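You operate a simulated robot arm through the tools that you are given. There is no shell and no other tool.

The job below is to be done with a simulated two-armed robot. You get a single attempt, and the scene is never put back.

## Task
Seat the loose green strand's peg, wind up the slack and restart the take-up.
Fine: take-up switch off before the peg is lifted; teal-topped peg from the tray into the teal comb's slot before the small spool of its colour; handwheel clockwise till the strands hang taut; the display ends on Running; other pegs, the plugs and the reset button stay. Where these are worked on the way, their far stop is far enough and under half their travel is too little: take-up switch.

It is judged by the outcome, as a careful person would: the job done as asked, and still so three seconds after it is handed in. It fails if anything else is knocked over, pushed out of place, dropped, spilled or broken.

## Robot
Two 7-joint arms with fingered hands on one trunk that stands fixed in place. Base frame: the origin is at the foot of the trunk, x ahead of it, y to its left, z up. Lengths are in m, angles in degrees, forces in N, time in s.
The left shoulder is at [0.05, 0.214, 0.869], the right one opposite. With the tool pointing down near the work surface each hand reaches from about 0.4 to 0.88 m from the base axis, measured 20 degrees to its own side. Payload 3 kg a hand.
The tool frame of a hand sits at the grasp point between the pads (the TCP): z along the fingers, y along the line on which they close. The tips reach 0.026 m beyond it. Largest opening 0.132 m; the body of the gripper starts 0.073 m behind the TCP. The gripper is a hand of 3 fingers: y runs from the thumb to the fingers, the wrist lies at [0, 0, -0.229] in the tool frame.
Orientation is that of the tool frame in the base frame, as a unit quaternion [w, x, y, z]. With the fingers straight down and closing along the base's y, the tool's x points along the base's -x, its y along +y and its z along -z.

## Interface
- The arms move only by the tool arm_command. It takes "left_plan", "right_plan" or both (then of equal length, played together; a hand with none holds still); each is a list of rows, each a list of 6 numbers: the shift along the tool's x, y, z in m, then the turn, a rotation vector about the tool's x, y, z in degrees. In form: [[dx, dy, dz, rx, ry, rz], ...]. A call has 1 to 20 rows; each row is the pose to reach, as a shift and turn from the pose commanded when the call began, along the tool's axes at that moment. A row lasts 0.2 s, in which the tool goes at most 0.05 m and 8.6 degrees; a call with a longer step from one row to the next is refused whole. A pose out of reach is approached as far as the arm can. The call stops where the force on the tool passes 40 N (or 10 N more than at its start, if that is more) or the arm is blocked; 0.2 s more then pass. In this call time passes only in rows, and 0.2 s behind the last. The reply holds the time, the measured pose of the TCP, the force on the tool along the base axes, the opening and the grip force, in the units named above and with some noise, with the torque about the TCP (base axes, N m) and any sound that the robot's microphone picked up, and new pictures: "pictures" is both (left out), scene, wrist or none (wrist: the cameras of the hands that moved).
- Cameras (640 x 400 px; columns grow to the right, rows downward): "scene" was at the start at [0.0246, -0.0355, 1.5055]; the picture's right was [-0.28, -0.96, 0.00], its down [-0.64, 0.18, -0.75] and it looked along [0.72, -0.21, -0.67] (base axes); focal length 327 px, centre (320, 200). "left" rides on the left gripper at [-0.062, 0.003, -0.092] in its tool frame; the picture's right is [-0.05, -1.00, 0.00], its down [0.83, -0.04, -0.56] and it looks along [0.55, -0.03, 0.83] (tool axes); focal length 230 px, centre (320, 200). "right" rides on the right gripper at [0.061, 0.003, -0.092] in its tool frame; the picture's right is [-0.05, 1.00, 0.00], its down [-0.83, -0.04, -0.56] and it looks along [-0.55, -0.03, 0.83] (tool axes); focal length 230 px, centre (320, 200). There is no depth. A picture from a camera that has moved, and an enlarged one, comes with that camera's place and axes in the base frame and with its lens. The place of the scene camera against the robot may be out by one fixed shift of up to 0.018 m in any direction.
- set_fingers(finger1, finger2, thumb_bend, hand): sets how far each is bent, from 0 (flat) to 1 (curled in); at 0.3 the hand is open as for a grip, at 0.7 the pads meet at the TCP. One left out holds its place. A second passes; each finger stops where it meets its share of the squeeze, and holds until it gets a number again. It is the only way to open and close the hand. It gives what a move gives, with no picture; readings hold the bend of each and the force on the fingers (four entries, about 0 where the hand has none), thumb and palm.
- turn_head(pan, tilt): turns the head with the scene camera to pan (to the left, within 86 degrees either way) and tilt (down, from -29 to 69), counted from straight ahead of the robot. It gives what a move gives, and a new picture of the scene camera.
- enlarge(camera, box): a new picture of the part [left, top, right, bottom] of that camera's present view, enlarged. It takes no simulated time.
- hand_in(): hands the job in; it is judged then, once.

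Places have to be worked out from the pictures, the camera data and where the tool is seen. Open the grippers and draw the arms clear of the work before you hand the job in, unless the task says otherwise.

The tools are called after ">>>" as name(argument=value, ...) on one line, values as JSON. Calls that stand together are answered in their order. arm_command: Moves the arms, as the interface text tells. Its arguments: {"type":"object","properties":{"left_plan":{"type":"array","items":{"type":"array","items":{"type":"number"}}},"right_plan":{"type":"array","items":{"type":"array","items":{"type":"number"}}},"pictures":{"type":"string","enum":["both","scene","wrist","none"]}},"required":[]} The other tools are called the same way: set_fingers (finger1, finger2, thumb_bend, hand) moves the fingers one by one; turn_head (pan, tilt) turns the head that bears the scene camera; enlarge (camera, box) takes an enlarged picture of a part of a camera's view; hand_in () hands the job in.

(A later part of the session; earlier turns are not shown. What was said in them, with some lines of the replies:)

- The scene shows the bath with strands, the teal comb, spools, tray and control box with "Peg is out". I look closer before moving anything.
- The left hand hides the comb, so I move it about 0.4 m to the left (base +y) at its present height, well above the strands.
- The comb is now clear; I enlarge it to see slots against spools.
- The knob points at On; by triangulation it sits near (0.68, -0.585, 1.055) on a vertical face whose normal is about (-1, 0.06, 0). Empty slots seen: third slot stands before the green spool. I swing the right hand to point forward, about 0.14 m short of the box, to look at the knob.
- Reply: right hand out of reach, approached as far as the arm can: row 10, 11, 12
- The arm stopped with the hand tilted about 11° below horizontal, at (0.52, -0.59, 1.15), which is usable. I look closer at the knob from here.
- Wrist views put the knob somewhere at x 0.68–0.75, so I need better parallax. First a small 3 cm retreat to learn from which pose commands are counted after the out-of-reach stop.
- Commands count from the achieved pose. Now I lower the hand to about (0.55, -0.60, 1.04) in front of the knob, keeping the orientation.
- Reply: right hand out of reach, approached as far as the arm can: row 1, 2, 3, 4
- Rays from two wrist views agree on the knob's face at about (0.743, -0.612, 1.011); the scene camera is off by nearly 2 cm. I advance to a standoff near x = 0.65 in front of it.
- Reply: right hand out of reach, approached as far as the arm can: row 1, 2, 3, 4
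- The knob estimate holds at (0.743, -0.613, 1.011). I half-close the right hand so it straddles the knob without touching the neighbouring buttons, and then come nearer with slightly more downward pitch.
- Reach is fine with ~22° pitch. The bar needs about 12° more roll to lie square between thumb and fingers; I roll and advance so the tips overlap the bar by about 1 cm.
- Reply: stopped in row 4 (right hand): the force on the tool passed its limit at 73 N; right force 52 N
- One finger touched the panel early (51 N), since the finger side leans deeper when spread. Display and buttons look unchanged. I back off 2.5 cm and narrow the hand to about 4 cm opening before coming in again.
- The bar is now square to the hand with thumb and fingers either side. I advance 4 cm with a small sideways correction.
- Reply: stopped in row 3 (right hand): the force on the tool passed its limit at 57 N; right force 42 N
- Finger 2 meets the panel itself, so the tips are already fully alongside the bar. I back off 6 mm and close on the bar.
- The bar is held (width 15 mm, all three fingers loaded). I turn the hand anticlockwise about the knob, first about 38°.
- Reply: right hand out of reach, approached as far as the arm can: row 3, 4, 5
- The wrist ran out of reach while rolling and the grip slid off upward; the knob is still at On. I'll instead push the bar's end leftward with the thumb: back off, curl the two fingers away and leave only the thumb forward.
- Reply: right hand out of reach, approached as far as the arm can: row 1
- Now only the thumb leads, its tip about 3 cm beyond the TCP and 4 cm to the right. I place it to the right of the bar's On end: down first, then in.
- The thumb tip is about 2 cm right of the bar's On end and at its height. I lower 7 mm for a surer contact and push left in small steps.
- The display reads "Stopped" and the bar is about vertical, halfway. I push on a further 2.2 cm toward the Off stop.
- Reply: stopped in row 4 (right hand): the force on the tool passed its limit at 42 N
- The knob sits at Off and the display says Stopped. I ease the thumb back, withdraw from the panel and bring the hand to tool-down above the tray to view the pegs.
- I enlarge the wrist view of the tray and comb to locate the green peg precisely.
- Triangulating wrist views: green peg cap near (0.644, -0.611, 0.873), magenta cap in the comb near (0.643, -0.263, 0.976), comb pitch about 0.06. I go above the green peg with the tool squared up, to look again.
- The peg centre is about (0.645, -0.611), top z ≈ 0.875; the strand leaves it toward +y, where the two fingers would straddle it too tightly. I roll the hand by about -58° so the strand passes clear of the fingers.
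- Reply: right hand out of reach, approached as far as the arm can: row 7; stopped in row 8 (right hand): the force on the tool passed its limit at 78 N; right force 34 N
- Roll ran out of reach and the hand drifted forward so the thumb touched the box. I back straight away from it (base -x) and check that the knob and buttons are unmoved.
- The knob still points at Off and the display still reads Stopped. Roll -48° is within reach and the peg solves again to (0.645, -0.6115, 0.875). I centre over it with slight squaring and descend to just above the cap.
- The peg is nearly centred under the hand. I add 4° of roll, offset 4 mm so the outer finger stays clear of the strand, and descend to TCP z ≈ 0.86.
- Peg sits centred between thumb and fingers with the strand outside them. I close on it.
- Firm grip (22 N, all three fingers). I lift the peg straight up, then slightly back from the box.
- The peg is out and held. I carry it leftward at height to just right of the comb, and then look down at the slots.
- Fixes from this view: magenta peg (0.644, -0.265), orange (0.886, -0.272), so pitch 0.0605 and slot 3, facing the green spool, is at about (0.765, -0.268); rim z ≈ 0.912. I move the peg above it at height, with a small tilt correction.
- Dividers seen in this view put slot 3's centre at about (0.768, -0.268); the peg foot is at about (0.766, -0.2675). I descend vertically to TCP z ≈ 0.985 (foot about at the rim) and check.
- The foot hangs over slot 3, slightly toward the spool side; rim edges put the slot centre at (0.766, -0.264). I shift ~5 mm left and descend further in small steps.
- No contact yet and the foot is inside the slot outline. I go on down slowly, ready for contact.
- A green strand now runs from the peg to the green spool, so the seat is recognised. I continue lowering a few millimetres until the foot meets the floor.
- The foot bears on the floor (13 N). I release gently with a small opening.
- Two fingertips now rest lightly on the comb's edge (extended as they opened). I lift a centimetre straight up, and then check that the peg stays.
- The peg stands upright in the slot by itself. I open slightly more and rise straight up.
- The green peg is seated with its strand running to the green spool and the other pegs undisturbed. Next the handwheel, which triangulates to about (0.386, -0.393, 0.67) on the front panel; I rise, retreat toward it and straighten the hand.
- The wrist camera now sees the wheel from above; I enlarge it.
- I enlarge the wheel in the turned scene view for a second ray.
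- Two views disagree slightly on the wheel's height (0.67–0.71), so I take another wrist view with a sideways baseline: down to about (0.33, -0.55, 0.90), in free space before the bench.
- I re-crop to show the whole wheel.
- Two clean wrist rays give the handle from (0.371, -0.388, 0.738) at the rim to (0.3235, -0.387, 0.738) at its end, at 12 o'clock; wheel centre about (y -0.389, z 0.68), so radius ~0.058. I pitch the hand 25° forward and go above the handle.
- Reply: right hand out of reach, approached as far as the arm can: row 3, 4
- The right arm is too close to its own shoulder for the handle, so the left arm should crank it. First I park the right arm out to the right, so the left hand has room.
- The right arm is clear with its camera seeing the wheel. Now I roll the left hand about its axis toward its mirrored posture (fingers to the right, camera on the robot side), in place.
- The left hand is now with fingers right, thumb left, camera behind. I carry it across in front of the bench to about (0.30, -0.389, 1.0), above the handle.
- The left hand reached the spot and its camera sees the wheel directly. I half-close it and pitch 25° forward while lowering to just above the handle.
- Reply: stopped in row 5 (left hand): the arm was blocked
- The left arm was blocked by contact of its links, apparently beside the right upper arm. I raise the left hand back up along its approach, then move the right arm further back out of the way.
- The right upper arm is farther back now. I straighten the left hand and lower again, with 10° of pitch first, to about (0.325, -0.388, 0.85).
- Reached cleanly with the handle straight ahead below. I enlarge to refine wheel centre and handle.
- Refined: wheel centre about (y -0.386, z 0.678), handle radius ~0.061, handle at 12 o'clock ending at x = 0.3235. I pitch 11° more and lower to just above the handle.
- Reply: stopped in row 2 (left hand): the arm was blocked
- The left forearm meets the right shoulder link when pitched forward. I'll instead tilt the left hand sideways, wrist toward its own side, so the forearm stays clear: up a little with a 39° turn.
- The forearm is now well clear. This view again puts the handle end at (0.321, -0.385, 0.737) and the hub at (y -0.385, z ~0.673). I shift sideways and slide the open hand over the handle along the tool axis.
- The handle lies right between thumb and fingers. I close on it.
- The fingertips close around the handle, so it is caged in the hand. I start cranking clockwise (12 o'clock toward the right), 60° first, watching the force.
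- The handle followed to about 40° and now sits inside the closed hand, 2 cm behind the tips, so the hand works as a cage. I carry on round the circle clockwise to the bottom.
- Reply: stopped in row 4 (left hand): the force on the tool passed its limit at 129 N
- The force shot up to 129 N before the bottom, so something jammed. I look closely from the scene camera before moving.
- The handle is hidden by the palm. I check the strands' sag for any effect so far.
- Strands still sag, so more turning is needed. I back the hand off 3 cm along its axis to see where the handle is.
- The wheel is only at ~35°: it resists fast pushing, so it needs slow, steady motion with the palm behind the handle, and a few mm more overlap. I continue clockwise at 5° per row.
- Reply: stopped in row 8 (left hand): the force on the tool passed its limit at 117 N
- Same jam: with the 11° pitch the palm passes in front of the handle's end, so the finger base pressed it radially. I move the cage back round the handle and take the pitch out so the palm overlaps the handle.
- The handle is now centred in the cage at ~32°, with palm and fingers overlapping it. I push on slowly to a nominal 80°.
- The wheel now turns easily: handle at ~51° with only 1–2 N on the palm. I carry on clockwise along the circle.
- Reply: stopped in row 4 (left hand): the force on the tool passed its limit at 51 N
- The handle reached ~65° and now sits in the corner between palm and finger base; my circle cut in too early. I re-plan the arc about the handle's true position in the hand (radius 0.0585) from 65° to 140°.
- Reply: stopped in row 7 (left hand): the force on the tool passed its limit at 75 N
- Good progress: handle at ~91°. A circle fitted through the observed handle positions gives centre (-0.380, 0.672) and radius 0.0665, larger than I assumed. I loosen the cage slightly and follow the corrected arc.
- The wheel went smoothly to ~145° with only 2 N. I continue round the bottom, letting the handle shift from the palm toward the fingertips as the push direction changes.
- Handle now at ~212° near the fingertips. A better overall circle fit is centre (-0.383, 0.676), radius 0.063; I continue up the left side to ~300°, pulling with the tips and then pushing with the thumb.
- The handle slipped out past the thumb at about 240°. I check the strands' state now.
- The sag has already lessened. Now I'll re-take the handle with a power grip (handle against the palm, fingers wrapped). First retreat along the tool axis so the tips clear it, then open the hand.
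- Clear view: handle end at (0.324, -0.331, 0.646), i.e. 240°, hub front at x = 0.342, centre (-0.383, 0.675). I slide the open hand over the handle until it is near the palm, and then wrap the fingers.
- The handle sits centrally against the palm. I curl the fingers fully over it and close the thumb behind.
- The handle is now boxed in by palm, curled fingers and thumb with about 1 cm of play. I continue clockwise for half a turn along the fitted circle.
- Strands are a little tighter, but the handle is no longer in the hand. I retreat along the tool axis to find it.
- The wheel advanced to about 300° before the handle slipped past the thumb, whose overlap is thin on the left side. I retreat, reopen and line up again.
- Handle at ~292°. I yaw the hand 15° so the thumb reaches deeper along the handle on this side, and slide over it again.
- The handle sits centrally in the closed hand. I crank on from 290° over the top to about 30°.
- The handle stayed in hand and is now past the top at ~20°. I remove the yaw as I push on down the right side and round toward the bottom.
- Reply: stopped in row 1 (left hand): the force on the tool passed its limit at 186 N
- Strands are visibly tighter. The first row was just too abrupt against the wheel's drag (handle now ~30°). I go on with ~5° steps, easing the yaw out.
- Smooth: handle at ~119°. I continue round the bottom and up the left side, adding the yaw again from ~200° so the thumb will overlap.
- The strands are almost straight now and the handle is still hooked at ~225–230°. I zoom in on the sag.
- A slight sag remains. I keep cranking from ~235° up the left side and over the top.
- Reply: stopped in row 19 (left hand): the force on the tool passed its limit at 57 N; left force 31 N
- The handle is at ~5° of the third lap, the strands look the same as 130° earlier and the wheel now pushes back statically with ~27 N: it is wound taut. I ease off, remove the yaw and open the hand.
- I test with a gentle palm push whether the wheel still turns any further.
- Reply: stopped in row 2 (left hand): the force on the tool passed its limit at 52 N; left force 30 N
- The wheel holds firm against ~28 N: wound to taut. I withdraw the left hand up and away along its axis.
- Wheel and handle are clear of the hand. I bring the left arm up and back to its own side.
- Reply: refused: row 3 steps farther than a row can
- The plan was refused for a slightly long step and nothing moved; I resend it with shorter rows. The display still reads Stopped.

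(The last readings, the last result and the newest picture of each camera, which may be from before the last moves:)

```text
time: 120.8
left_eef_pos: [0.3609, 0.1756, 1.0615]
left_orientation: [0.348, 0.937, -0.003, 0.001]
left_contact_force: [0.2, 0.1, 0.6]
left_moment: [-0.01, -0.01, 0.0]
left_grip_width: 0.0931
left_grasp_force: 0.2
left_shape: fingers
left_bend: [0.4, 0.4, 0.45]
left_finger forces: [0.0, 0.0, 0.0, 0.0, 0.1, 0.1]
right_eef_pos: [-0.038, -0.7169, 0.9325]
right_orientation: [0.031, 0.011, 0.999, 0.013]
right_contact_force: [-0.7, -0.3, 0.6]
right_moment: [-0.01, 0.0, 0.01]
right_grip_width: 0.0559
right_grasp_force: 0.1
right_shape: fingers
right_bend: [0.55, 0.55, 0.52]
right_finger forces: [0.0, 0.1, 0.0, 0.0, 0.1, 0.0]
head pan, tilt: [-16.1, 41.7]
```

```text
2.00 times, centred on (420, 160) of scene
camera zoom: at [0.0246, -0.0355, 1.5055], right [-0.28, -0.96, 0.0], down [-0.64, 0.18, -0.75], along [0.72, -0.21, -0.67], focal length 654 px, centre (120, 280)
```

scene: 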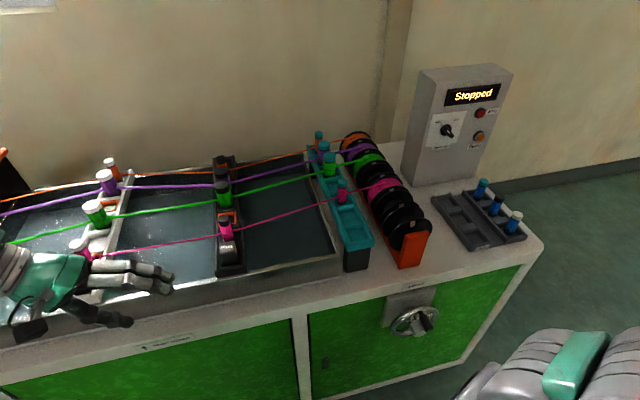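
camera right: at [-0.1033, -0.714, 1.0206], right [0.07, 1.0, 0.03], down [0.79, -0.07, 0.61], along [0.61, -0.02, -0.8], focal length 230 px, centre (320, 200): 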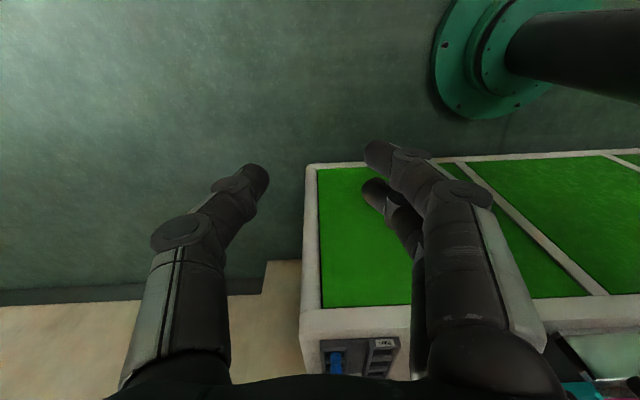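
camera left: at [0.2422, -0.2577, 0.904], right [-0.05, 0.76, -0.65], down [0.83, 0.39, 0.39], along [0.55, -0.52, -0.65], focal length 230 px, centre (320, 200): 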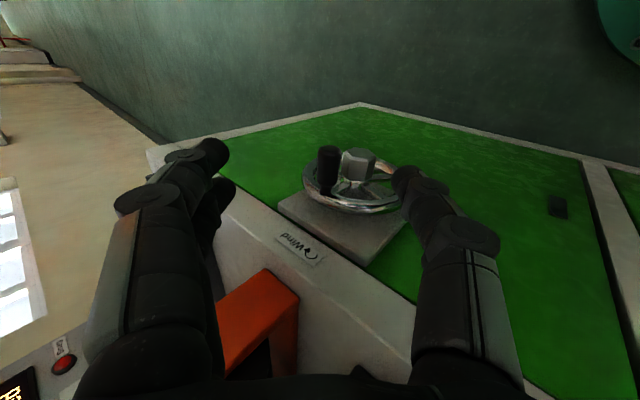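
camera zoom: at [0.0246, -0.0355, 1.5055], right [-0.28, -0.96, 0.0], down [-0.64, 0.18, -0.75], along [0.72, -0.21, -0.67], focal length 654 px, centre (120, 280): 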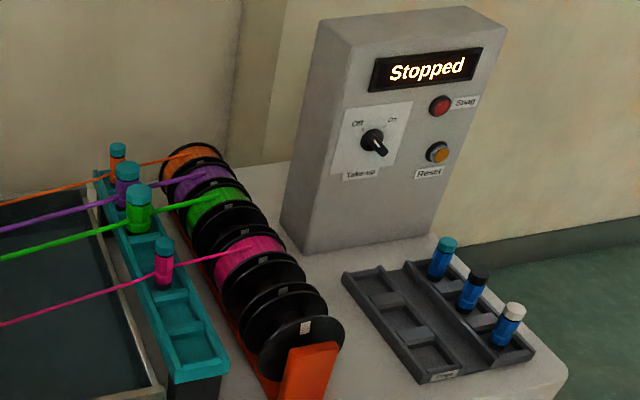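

All four strands hang straight and taut, all pegs are in place, and the display reads Stopped. Now the right arm must turn the take-up back On: I bring it forward and up toward the box, curl the fingers and leave the thumb out.

>>> arm_command(right_plan=[[-0.0406, 0.0102, -0.017, 0, 0, 0], [-0.0813, 0.0204, -0.034, 0, 0, 0], [-0.122, 0.0305, -0.051, 0, 0, 0], [-0.1625, 0.0407, -0.068, 0, 0, 0], [-0.203, 0.051, -0.085, 0, 0, 0], [-0.244, 0.061, -0.102, 0, 0, 0], [-0.2845, 0.0713, -0.119, 0, 0, 0], [-0.325, 0.0815, -0.136, 0, 0, 0], [-0.3657, 0.0916, -0.153, 0, 0, 0], [-0.406, 0.1018, -0.17, 0, 0, 0], [-0.447, 0.112, -0.187, 0, 0, 0]], pictures="both")

>>> set_fingers(hand="right", finger1=1.0, finger2=1.0, thumb_bend=0.5)

```text
time: 123.2
left_eef_pos: [0.3618, 0.1744, 1.0614]
left_orientation: [0.348, 0.937, -0.004, 0.0]
left_contact_force: [0.0, 1.0, 0.3]
left_moment: [-0.03, 0.0, -0.01]
left_grip_width: 0.0932
left_grasp_force: 0.0
left_shape: fingers
left_bend: [0.4, 0.4, 0.45]
left_finger forces: [0.1, 0.0, 0.0, 0.0, 0.0, 0.0]
right_eef_pos: [0.3988, -0.6197, 1.1508]
right_orientation: [0.031, 0.012, 0.999, 0.014]
right_contact_force: [-0.5, 0.5, -0.5]
right_moment: [0.01, 0.01, 0.01]
right_grip_width: 0.0559
right_grasp_force: 0.1
right_shape: fingers
right_bend: [0.55, 0.55, 0.52]
right_finger forces: [0.0, 0.1, 0.0, 0.1, 0.0, 0.0]
head pan, tilt: [-16.1, 41.7]
camera right: at [0.3331, -0.6171, 1.2373], right [0.07, 1.0, 0.03], down [0.79, -0.08, 0.6], along [0.6, -0.02, -0.8], focal length 230 px, centre (320, 200)
```

scene: 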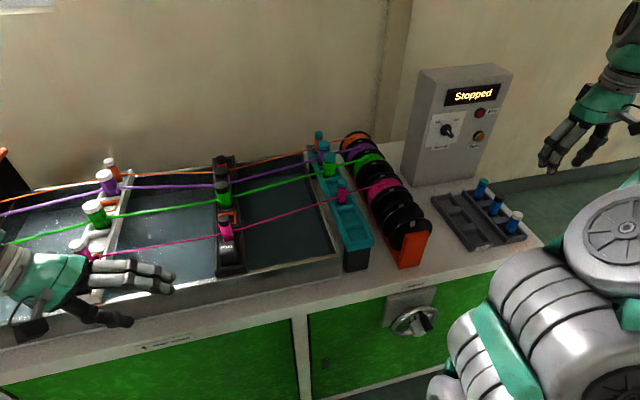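
right: 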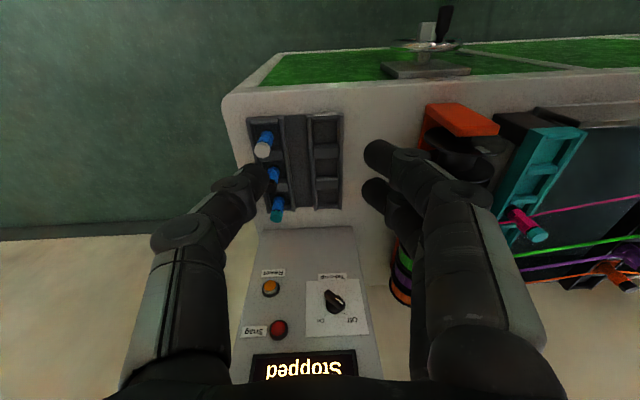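

```text
time: 124.2
left_eef_pos: [0.3625, 0.174, 1.0603]
left_orientation: [0.347, 0.938, -0.004, 0.0]
left_contact_force: [-1.0, -0.5, 0.6]
left_moment: [0.0, 0.02, 0.01]
left_grip_width: 0.0932
left_grasp_force: 0.1
left_shape: fingers
left_bend: [0.4, 0.4, 0.45]
left_finger forces: [0.1, 0.1, 0.0, 0.0, 0.1, 0.0]
right_eef_pos: [0.3991, -0.6195, 1.1498]
right_orientation: [0.03, 0.011, 0.999, 0.013]
right_contact_force: [0.1, -0.2, 0.2]
right_moment: [-0.01, 0.0, -0.02]
right_grip_width: 0.0442
right_grasp_force: 0.0
right_shape: fingers
right_bend: [1.0, 1.0, 0.5]
right_finger forces: [0.0, 0.0, 0.1, 0.0, 0.0, 0.0]
head pan, tilt: [-16.1, 41.7]
```

I swing the right hand to point forward (about 27° below horizontal) at a standoff left of the knob's pointer.

>>> arm_command(right_plan=[[-0.031, 0.0097, 0.0116, 0, -7.4, 0], [-0.062, 0.0195, 0.0232, 0, -14.9, 0], [-0.093, 0.0292, 0.0348, 0, -22.3, 0], [-0.1244, 0.039, 0.0464, 0, -29.7, 0], [-0.1554, 0.0487, 0.058, 0, -37.1, 0], [-0.1865, 0.0584, 0.0695, 0, -44.6, 0], [-0.2176, 0.0682, 0.081, 0, -52, 0], [-0.2487, 0.0779, 0.0927, 0, -59.4, 0]], pictures="both")

>>> enlarge(camera="right", box=[150, 20, 390, 220])

```text
time: 126.0
left_eef_pos: [0.3626, 0.1735, 1.0614]
left_orientation: [0.348, 0.938, -0.002, 0.0]
left_contact_force: [-0.4, -0.3, -0.1]
left_moment: [0.02, 0.0, 0.01]
left_grip_width: 0.0932
left_grasp_force: 0.1
left_shape: fingers
left_bend: [0.4, 0.4, 0.45]
left_finger forces: [0.1, 0.0, 0.1, 0.1, 0.0, 0.1]
right_eef_pos: [0.652, -0.5459, 1.0757]
right_orientation: [0.523, 0.016, 0.852, 0.006]
right_contact_force: [-0.4, -0.9, 1.0]
right_moment: [0.03, 0.01, 0.04]
right_grip_width: 0.0443
right_grasp_force: 0.1
right_shape: fingers
right_bend: [1.0, 1.0, 0.5]
right_finger forces: [0.0, 0.0, 0.0, 0.0, 0.1, 0.0]
head pan, tilt: [-16.1, 41.7]
camera right: at [0.544, -0.5387, 1.0608], right [0.05, 1.0, 0.07], down [-0.12, -0.07, 0.99], along [0.99, -0.05, 0.12], focal length 230 px, centre (320, 200)
```

scene: 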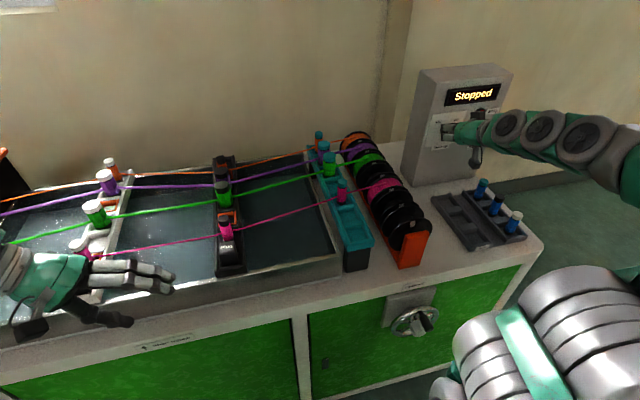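
right: 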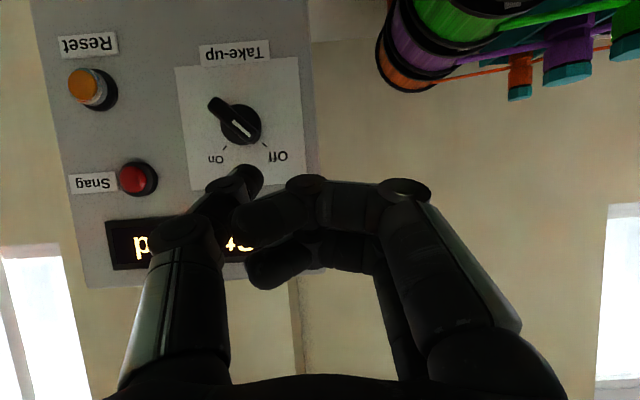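

```text
2.00 times, centred on (270, 120) of right
camera zoom: at [0.544, -0.5387, 1.0608], right [0.05, 1.0, 0.07], down [-0.12, -0.07, 0.99], along [0.99, -0.05, 0.12], focal length 460 px, centre (420, 360)
```

zoom: 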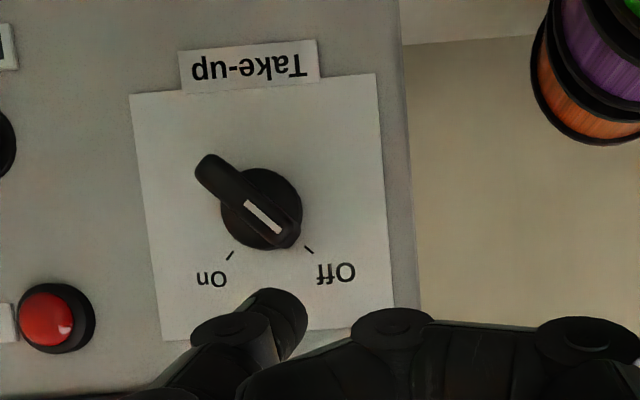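

The knob is clearly at Off. I place the thumb tip just left of the pointer's end, then push it right in small steps.

>>> arm_command(right_plan=[[0.0021, 0.0126, 0.0, 0, 0, 0], [0.0021, 0.0126, 0.03, 0, 0, 0], [0.0021, 0.0126, 0.055, 0, 0, 0], [0.0021, 0.0126, 0.0738, 0, 0, 0]], pictures="wrist")

>>> enlarge(camera="right", box=[130, 60, 370, 260])

```text
time: 127.0
left_eef_pos: [0.3627, 0.1737, 1.061]
left_orientation: [0.348, 0.938, -0.002, 0.001]
left_contact_force: [-0.1, 0.5, -0.2]
left_moment: [0.06, 0.02, -0.01]
left_grip_width: 0.0932
left_grasp_force: 0.0
left_shape: fingers
left_bend: [0.4, 0.4, 0.45]
left_finger forces: [0.0, 0.0, 0.0, 0.1, 0.1, 0.1]
right_eef_pos: [0.7197, -0.5323, 1.0398]
right_orientation: [0.523, 0.016, 0.852, 0.006]
right_contact_force: [-0.1, -0.2, 0.0]
right_moment: [0.01, -0.01, -0.04]
right_grip_width: 0.0446
right_grasp_force: 0.1
right_shape: fingers
right_bend: [1.0, 1.0, 0.5]
right_finger forces: [0.0, 0.1, 0.1, 0.0, 0.1, 0.0]
head pan, tilt: [-16.1, 41.7]
camera right: at [0.6112, -0.5265, 1.0265], right [0.04, 1.0, 0.07], down [-0.12, -0.07, 0.99], along [0.99, -0.05, 0.12], focal length 230 px, centre (320, 200)
```

right: 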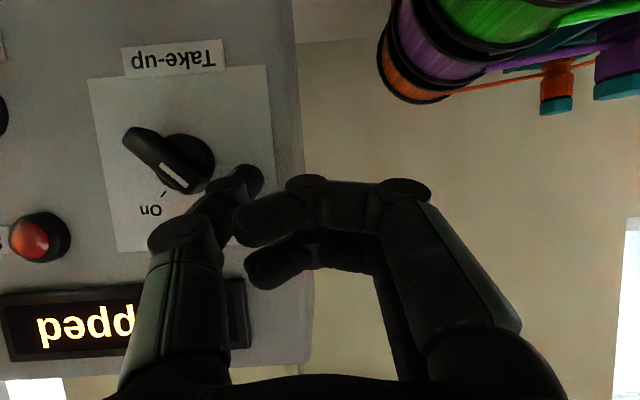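

```text
2.00 times, centred on (250, 160) of right
camera zoom: at [0.6112, -0.5265, 1.0265], right [0.04, 1.0, 0.07], down [-0.12, -0.07, 0.99], along [0.99, -0.05, 0.12], focal length 460 px, centre (460, 280)
```

zoom: 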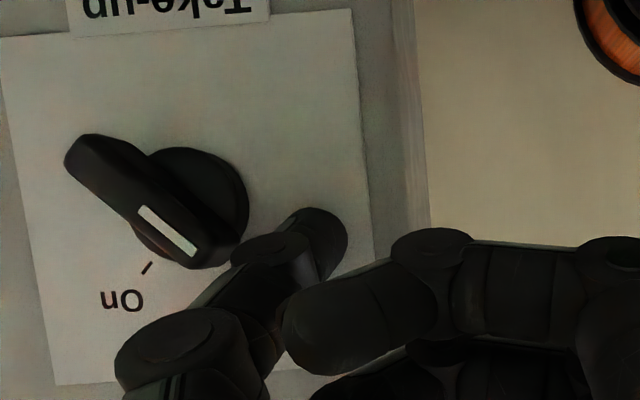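

The thumb tip is beside the pointer's end. I push it rightwards in 6 mm steps.

>>> arm_command(right_plan=[[-0.0002, -0.006, 0, 0, 0, 0], [-0.0004, -0.012, 0, 0, 0, 0], [-0.0006, -0.018, 0, 0, 0, 0], [-0.0008, -0.024, 0, 0, 0, 0], [-0.001, -0.03, 0, 0, 0, 0], [-0.0012, -0.036, 0, 0, 0, 0], [-0.0013, -0.04, 0, 0, 0, 0]], pictures="wrist")

>>> enlarge(camera="right", box=[130, 60, 370, 260])

>>> enlarge(camera="scene", box=[400, 60, 528, 140])

```text
time: 128.6
left_eef_pos: [0.3616, 0.1747, 1.0613]
left_orientation: [0.348, 0.938, -0.003, 0.0]
left_contact_force: [0.1, 0.3, 0.3]
left_moment: [-0.02, -0.02, 0.0]
left_grip_width: 0.0929
left_grasp_force: 0.1
left_shape: fingers
left_bend: [0.4, 0.4, 0.45]
left_finger forces: [0.0, 0.0, 0.0, 0.1, 0.0, 0.1]
right_eef_pos: [0.7183, -0.5661, 1.0413]
right_orientation: [0.523, 0.013, 0.852, 0.008]
right_contact_force: [-14.0, 23.1, 21.1]
right_moment: [-0.46, 0.05, -0.35]
right_grip_width: 0.0389
right_grasp_force: 16.3
right_shape: fingers
right_bend: [1.0, 1.0, 0.59]
right_finger forces: [0.1, 0.1, 0.1, 0.1, 33.0, 0.0]
head pan, tilt: [-16.1, 41.7]
stopped in row 7 (right hand): the force on the tool passed its limit at 42 N (the readings are from after the stop); the commanded pose is now the measured one
camera right: at [0.6109, -0.561, 1.0278], right [0.04, 1.0, 0.07], down [-0.12, -0.07, 0.99], along [0.99, -0.05, 0.12], focal length 230 px, centre (320, 200)
```

right: 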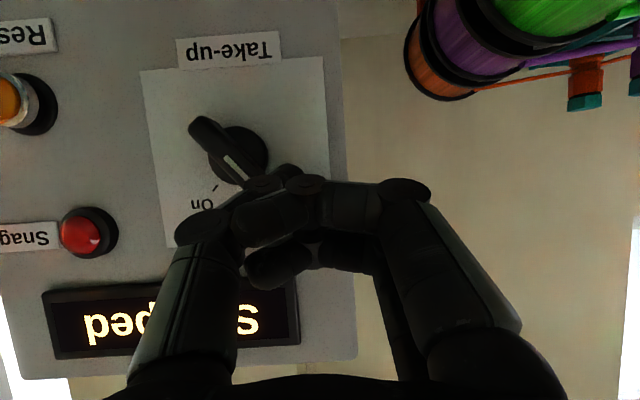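

```text
2.00 times, centred on (250, 160) of right
camera zoom: at [0.6109, -0.561, 1.0278], right [0.04, 1.0, 0.07], down [-0.12, -0.07, 0.99], along [0.99, -0.05, 0.12], focal length 460 px, centre (460, 280)
```

zoom: 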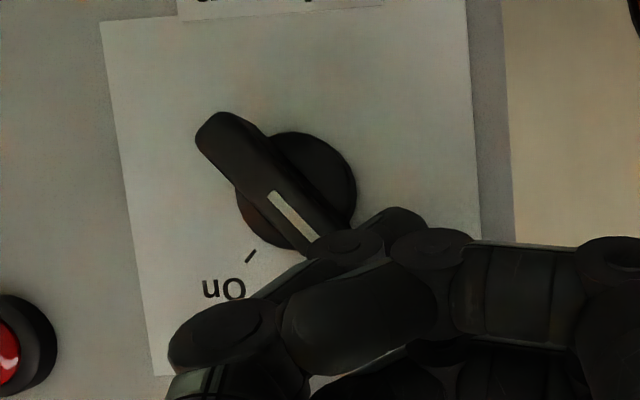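

```text
5.00 times, centred on (464, 100) of scene
camera zoom: at [0.0241, -0.0349, 1.5055], right [-0.28, -0.96, 0.0], down [-0.64, 0.18, -0.75], along [0.72, -0.21, -0.66], focal length 1634 px, centre (-400, 700)
```

zoom: 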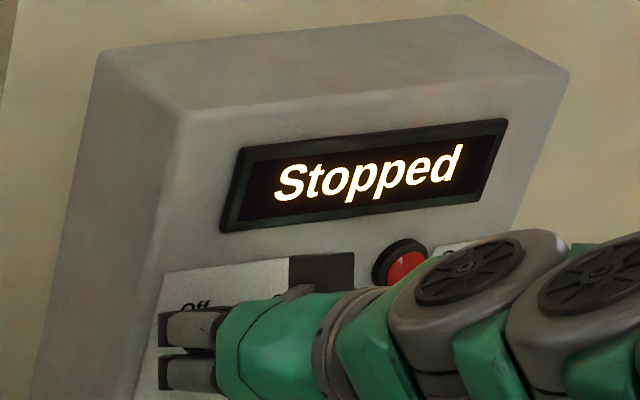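

The thumb bore on the very end of the pointer, so the force went along the bar and it hardly turned. I back off left, go 12 mm lower to meet its flank, and push again.

>>> arm_command(right_plan=[[0, 0.015, 0, 0, 0, 0], [0.001, 0.03, 0, 0, 0, 0], [0.0107, 0.031, 0.0054, 0, 0, 0], [0.0105, 0.025, 0.0054, 0, 0, 0], [0.0103, 0.019, 0.0054, 0, 0, 0], [0.0101, 0.013, 0.0054, 0, 0, 0], [0.0099, 0.007, 0.0054, 0, 0, 0], [0.0097, 0.001, 0.0054, 0, 0, 0], [0.0095, -0.005, 0.0054, 0, 0, 0], [0.0093, -0.011, 0.0054, 0, 0, 0]], pictures="wrist")

>>> enlarge(camera="right", box=[130, 60, 370, 260])

>>> enlarge(camera="scene", box=[400, 60, 528, 140])

```text
time: 130.8
left_eef_pos: [0.3626, 0.1753, 1.0612]
left_orientation: [0.348, 0.938, -0.003, 0.001]
left_contact_force: [-0.3, -0.1, 0.2]
left_moment: [0.01, -0.02, 0.0]
left_grip_width: 0.0931
left_grasp_force: 0.1
left_shape: fingers
left_bend: [0.4, 0.4, 0.45]
left_finger forces: [0.0, 0.0, 0.0, 0.1, 0.0, 0.0]
right_eef_pos: [0.7202, -0.5793, 1.0297]
right_orientation: [0.522, 0.013, 0.853, 0.008]
right_contact_force: [-7.0, 25.2, 16.8]
right_moment: [-0.19, -0.13, 0.14]
right_grip_width: 0.0378
right_grasp_force: 15.1
right_shape: fingers
right_bend: [1.0, 1.0, 0.6]
right_finger forces: [0.0, 0.0, 0.0, 0.1, 30.9, 0.0]
head pan, tilt: [-16.1, 41.7]
camera right: at [0.6111, -0.5732, 1.0167], right [0.04, 1.0, 0.07], down [-0.12, -0.07, 0.99], along [0.99, -0.05, 0.12], focal length 230 px, centre (320, 200)
```

right: 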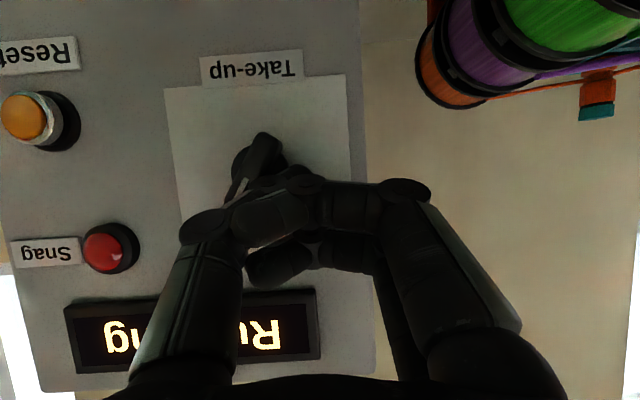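

```text
2.00 times, centred on (250, 160) of right
camera zoom: at [0.6111, -0.5732, 1.0167], right [0.04, 1.0, 0.07], down [-0.12, -0.07, 0.99], along [0.99, -0.05, 0.12], focal length 460 px, centre (460, 280)
```

zoom: 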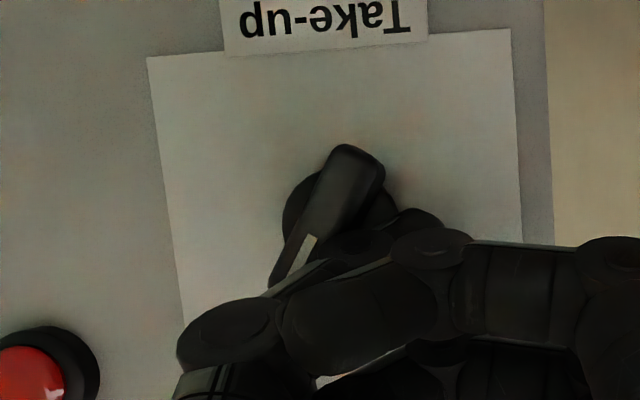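

```text
5.00 times, centred on (464, 100) of scene
camera zoom: at [0.0243, -0.0349, 1.5055], right [-0.28, -0.96, 0.0], down [-0.64, 0.18, -0.75], along [0.72, -0.21, -0.67], focal length 1634 px, centre (-400, 700)
```

zoom: 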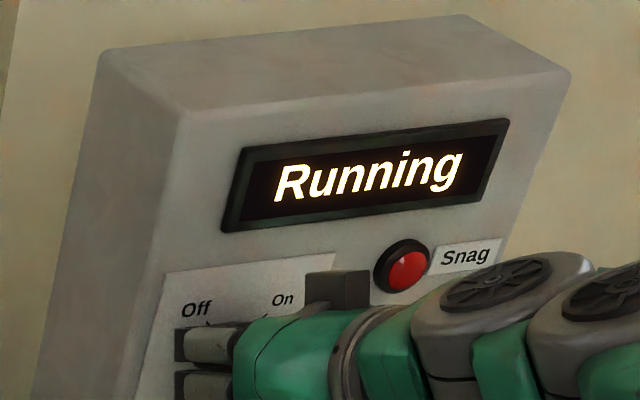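

The display reads "Running" and the pointer is at On. I ease the thumb off to the left and withdraw straight back.

>>> arm_command(right_plan=[[0, 0.008, 0, 0, 0, 0], [0, 0.018, 0, 0, 0, 0], [0, 0.018, -0.03, 0, 0, 0], [0, 0.018, -0.07, 0, 0, 0], [-0.02, 0.01, -0.11, 0, 0, 0], [-0.04, 0.0, -0.145, 0, 4, 0]], pictures="both")

>>> enlarge(camera="right", box=[130, 60, 430, 260])

>>> enlarge(camera="scene", box=[400, 60, 528, 140])

```text
time: 132.2
left_eef_pos: [0.3621, 0.1757, 1.0607]
left_orientation: [0.348, 0.938, -0.003, 0.0]
left_contact_force: [0.1, 0.0, -0.4]
left_moment: [-0.01, -0.02, 0.0]
left_grip_width: 0.0931
left_grasp_force: 0.0
left_shape: fingers
left_bend: [0.4, 0.4, 0.45]
left_finger forces: [0.0, 0.0, 0.0, 0.0, 0.1, 0.0]
right_eef_pos: [0.6078, -0.582, 1.1296]
right_orientation: [0.492, 0.015, 0.87, 0.007]
right_contact_force: [0.7, 0.2, -0.3]
right_moment: [0.0, -0.01, 0.03]
right_grip_width: 0.0445
right_grasp_force: 0.1
right_shape: fingers
right_bend: [1.0, 1.0, 0.5]
right_finger forces: [0.0, 0.0, 0.1, 0.0, 0.0, 0.1]
head pan, tilt: [-16.1, 41.7]
camera right: at [0.4991, -0.5759, 1.1243], right [0.05, 1.0, 0.07], down [-0.05, -0.07, 1.0], along [1.0, -0.05, 0.04], focal length 230 px, centre (320, 200)
```

scene: 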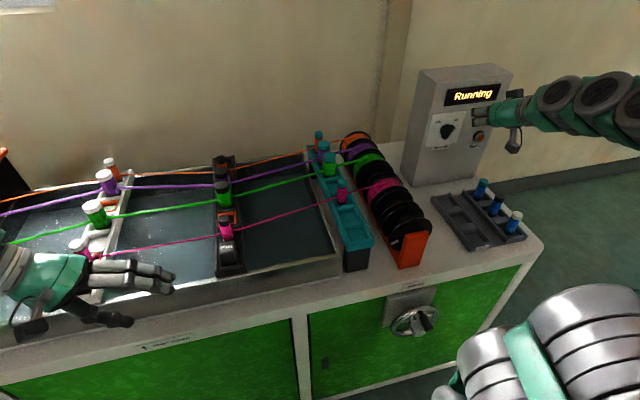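
right: 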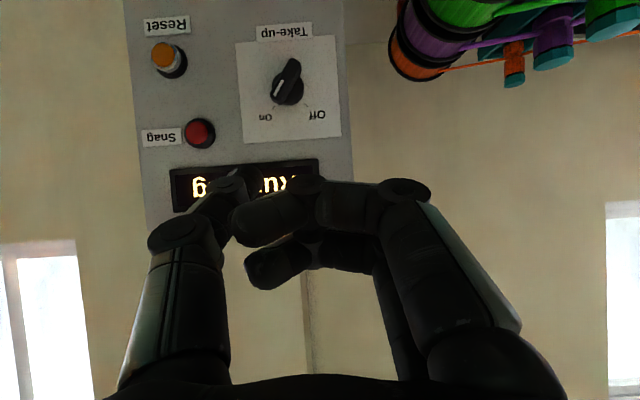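

```text
2.00 times, centred on (280, 160) of right
camera zoom: at [0.4991, -0.5759, 1.1243], right [0.05, 1.0, 0.07], down [-0.05, -0.07, 1.0], along [1.0, -0.05, 0.04], focal length 460 px, centre (400, 280)
```

zoom: 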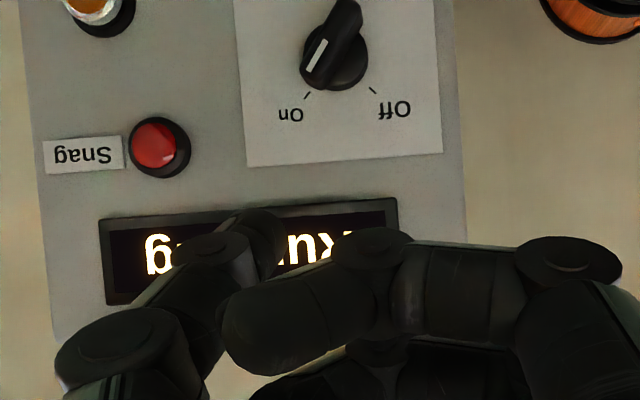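

```text
5.00 times, centred on (464, 100) of scene
camera zoom: at [0.0245, -0.0355, 1.5055], right [-0.28, -0.96, 0.0], down [-0.64, 0.18, -0.75], along [0.72, -0.21, -0.67], focal length 1634 px, centre (-400, 700)
```

zoom: 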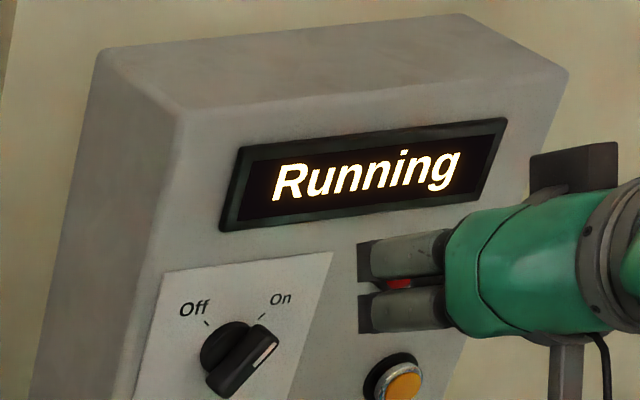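

Take-up is On and the display holds "Running". I draw both arms clear and open the hands.

>>> arm_command(right_plan=[[0.006, 0.005, -0.025, 0, 0, 0], [0.012, 0.01, -0.05, 0, 0, 0], [0.018, 0.015, -0.075, 0, 7, 0], [0.024, 0.02, -0.1, 0, 14, 0], [0.03, 0.025, -0.125, 0, 21, 0], [0.036, 0.03, -0.15, 0, 28, 0], [0.042, 0.035, -0.175, 0, 35, 0], [0.046, 0.04, -0.1935, 0, 42, 0], [0.046, 0.04, -0.1935, 0, 49, 0], [0.046, 0.04, -0.1935, 0, 56, 0]], left_plan=[[0, 0.01, -0.012, 0, 0, 0], [0, 0.025, -0.03, 0, 0, 0], [0, 0.04, -0.05, 0, 0, 0], [0, 0.055, -0.07, 0, 0, 0], [0, 0.06, -0.09, 0, 0, 0], [0, 0.05, -0.11, 0, 0, 0], [0, 0.04, -0.13, 0, 0, 0], [0, 0.032, -0.15, 0, 0, 0], [0, 0.027, -0.165, 0, 0, 0], [0, 0.0223, -0.179, 0, 0, 0]], pictures="scene")

>>> set_fingers(hand="right", finger1=0.3, finger2=0.3, thumb_bend=0.3)

>>> set_fingers(hand="left", finger1=0.3, finger2=0.3, thumb_bend=0.3)

>>> enlarge(camera="scene", box=[300, 60, 540, 260])

>>> enlarge(camera="scene", box=[0, 120, 360, 340])

```text
time: 134.4
left_eef_pos: [0.3623, 0.2747, 1.2118]
left_orientation: [0.348, 0.938, -0.003, 0.001]
left_contact_force: [0.5, 0.2, -1.4]
left_moment: [0.02, 0.03, 0.0]
left_grip_width: 0.0931
left_grasp_force: 0.0
left_shape: fingers
left_bend: [0.4, 0.4, 0.45]
left_finger forces: [0.1, 0.0, 0.0, 0.1, 0.0, 0.1]
right_eef_pos: [0.4194, -0.5384, 1.1911]
right_orientation: [0.025, 0.01, 1.0, 0.014]
right_contact_force: [0.2, -1.2, -0.1]
right_moment: [0.01, -0.01, 0.0]
right_grip_width: 0.0444
right_grasp_force: 0.0
right_shape: fingers
right_bend: [1.0, 1.0, 0.5]
right_finger forces: [0.0, 0.0, 0.0, 0.0, 0.0, 0.0]
head pan, tilt: [-16.1, 41.7]
```

scene: 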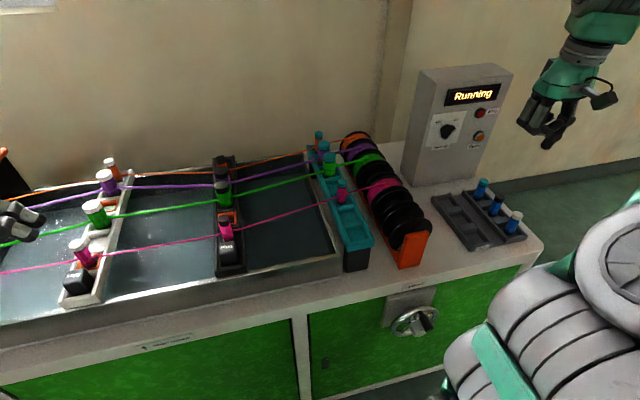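

```text
time: 135.4
left_eef_pos: [0.3621, 0.2742, 1.2117]
left_orientation: [0.348, 0.938, -0.004, 0.0]
left_contact_force: [-0.2, -0.7, -0.6]
left_moment: [0.0, 0.02, -0.01]
left_grip_width: 0.0931
left_grasp_force: 0.1
left_shape: fingers
left_bend: [0.4, 0.4, 0.45]
left_finger forces: [0.0, 0.0, 0.0, 0.0, 0.0, 0.1]
right_eef_pos: [0.4201, -0.54, 1.192]
right_orientation: [0.027, 0.01, 0.999, 0.014]
right_contact_force: [0.5, 0.6, -0.2]
right_moment: [-0.01, -0.02, 0.0]
right_grip_width: 0.1337
right_grasp_force: 0.0
right_shape: fingers
right_bend: [0.3, 0.3, 0.3]
right_finger forces: [0.0, 0.1, 0.0, 0.0, 0.0, 0.1]
head pan, tilt: [-16.1, 41.7]
```

```text
time: 136.4
left_eef_pos: [0.362, 0.2739, 1.2115]
left_orientation: [0.348, 0.938, -0.003, 0.001]
left_contact_force: [0.7, 0.0, 0.4]
left_moment: [0.01, -0.01, -0.01]
left_grip_width: 0.1337
left_grasp_force: 0.0
left_shape: fingers
left_bend: [0.3, 0.3, 0.3]
left_finger forces: [0.0, 0.0, 0.0, 0.0, 0.0, 0.1]
right_eef_pos: [0.4192, -0.5396, 1.1913]
right_orientation: [0.026, 0.01, 1.0, 0.014]
right_contact_force: [-0.6, -0.1, -0.1]
right_moment: [-0.02, -0.01, 0.02]
right_grip_width: 0.1335
right_grasp_force: 0.0
right_shape: fingers
right_bend: [0.3, 0.3, 0.3]
right_finger forces: [0.0, 0.0, 0.0, 0.0, 0.0, 0.1]
head pan, tilt: [-16.1, 41.7]
```

```text
2.00 times, centred on (420, 160) of scene
camera zoom: at [0.0246, -0.0355, 1.5055], right [-0.28, -0.96, 0.0], down [-0.64, 0.18, -0.75], along [0.72, -0.21, -0.67], focal length 654 px, centre (120, 280)
```

zoom: 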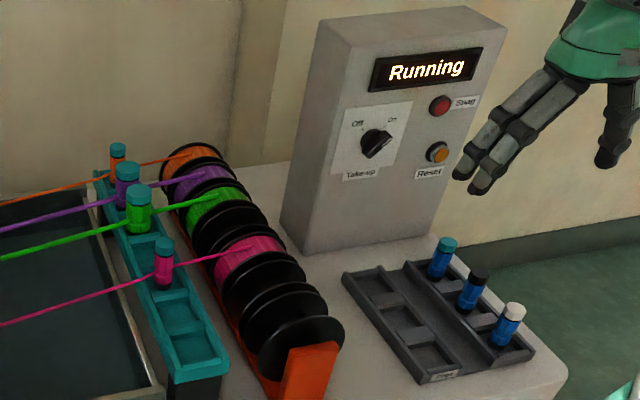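

```text
1.78 times, centred on (180, 230) of scene
camera zoom: at [0.0246, -0.0355, 1.5055], right [-0.28, -0.96, 0.0], down [-0.64, 0.18, -0.75], along [0.72, -0.21, -0.67], focal length 581 px, centre (569, 147)
```

zoom: 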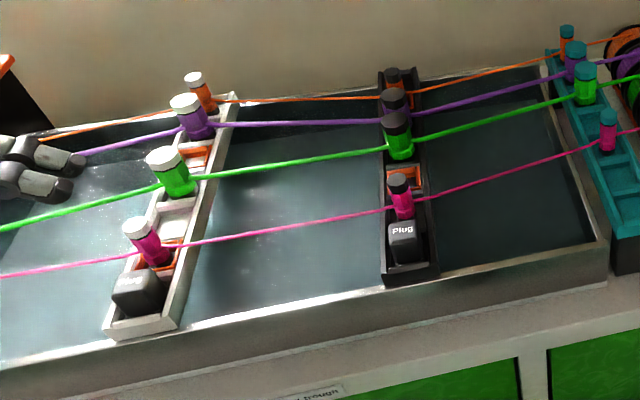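

The green peg is seated, the strands are taut, the switch is On and the display has read "Running" for several seconds. The other pegs, plugs and reset button are unmoved, and both hands are open and clear. I hand the job in.

>>> hand_in()

```text
The job is handed in.
```

The job is handed in. The green strand's peg is seated, the slack is wound up and the take-up is running again. The display had read "Running" for several seconds before I handed in.

- **Take-up off:** I turned the switch fully to Off before lifting the peg, and the display changed to "Stopped".
- **Peg:** the teal-topped green peg went from the tray into the comb's third slot, in front of the green spool. It stands on its own there, with its strand running to that spool.
- **Winding:** I turned the handwheel clockwise about two turns until it would turn no further. All four strands then hung straight. The right arm couldn't reach the handle, so the left arm did this. The handle slipped out of the hand a few times, but the wheel never turned back.
- **Restart:** I turned the switch back to On.
- **Contacts:** along the way the right hand pressed against the switch panel and the box with up to about 78 N, and the left hand pushed the wheel with up to about 186 N. I saw no damage or shifted parts afterwards.
- **Everything else:** in the last pictures the other pegs, the plugs and the reset button were where they started. Both hands are open and clear of the work.
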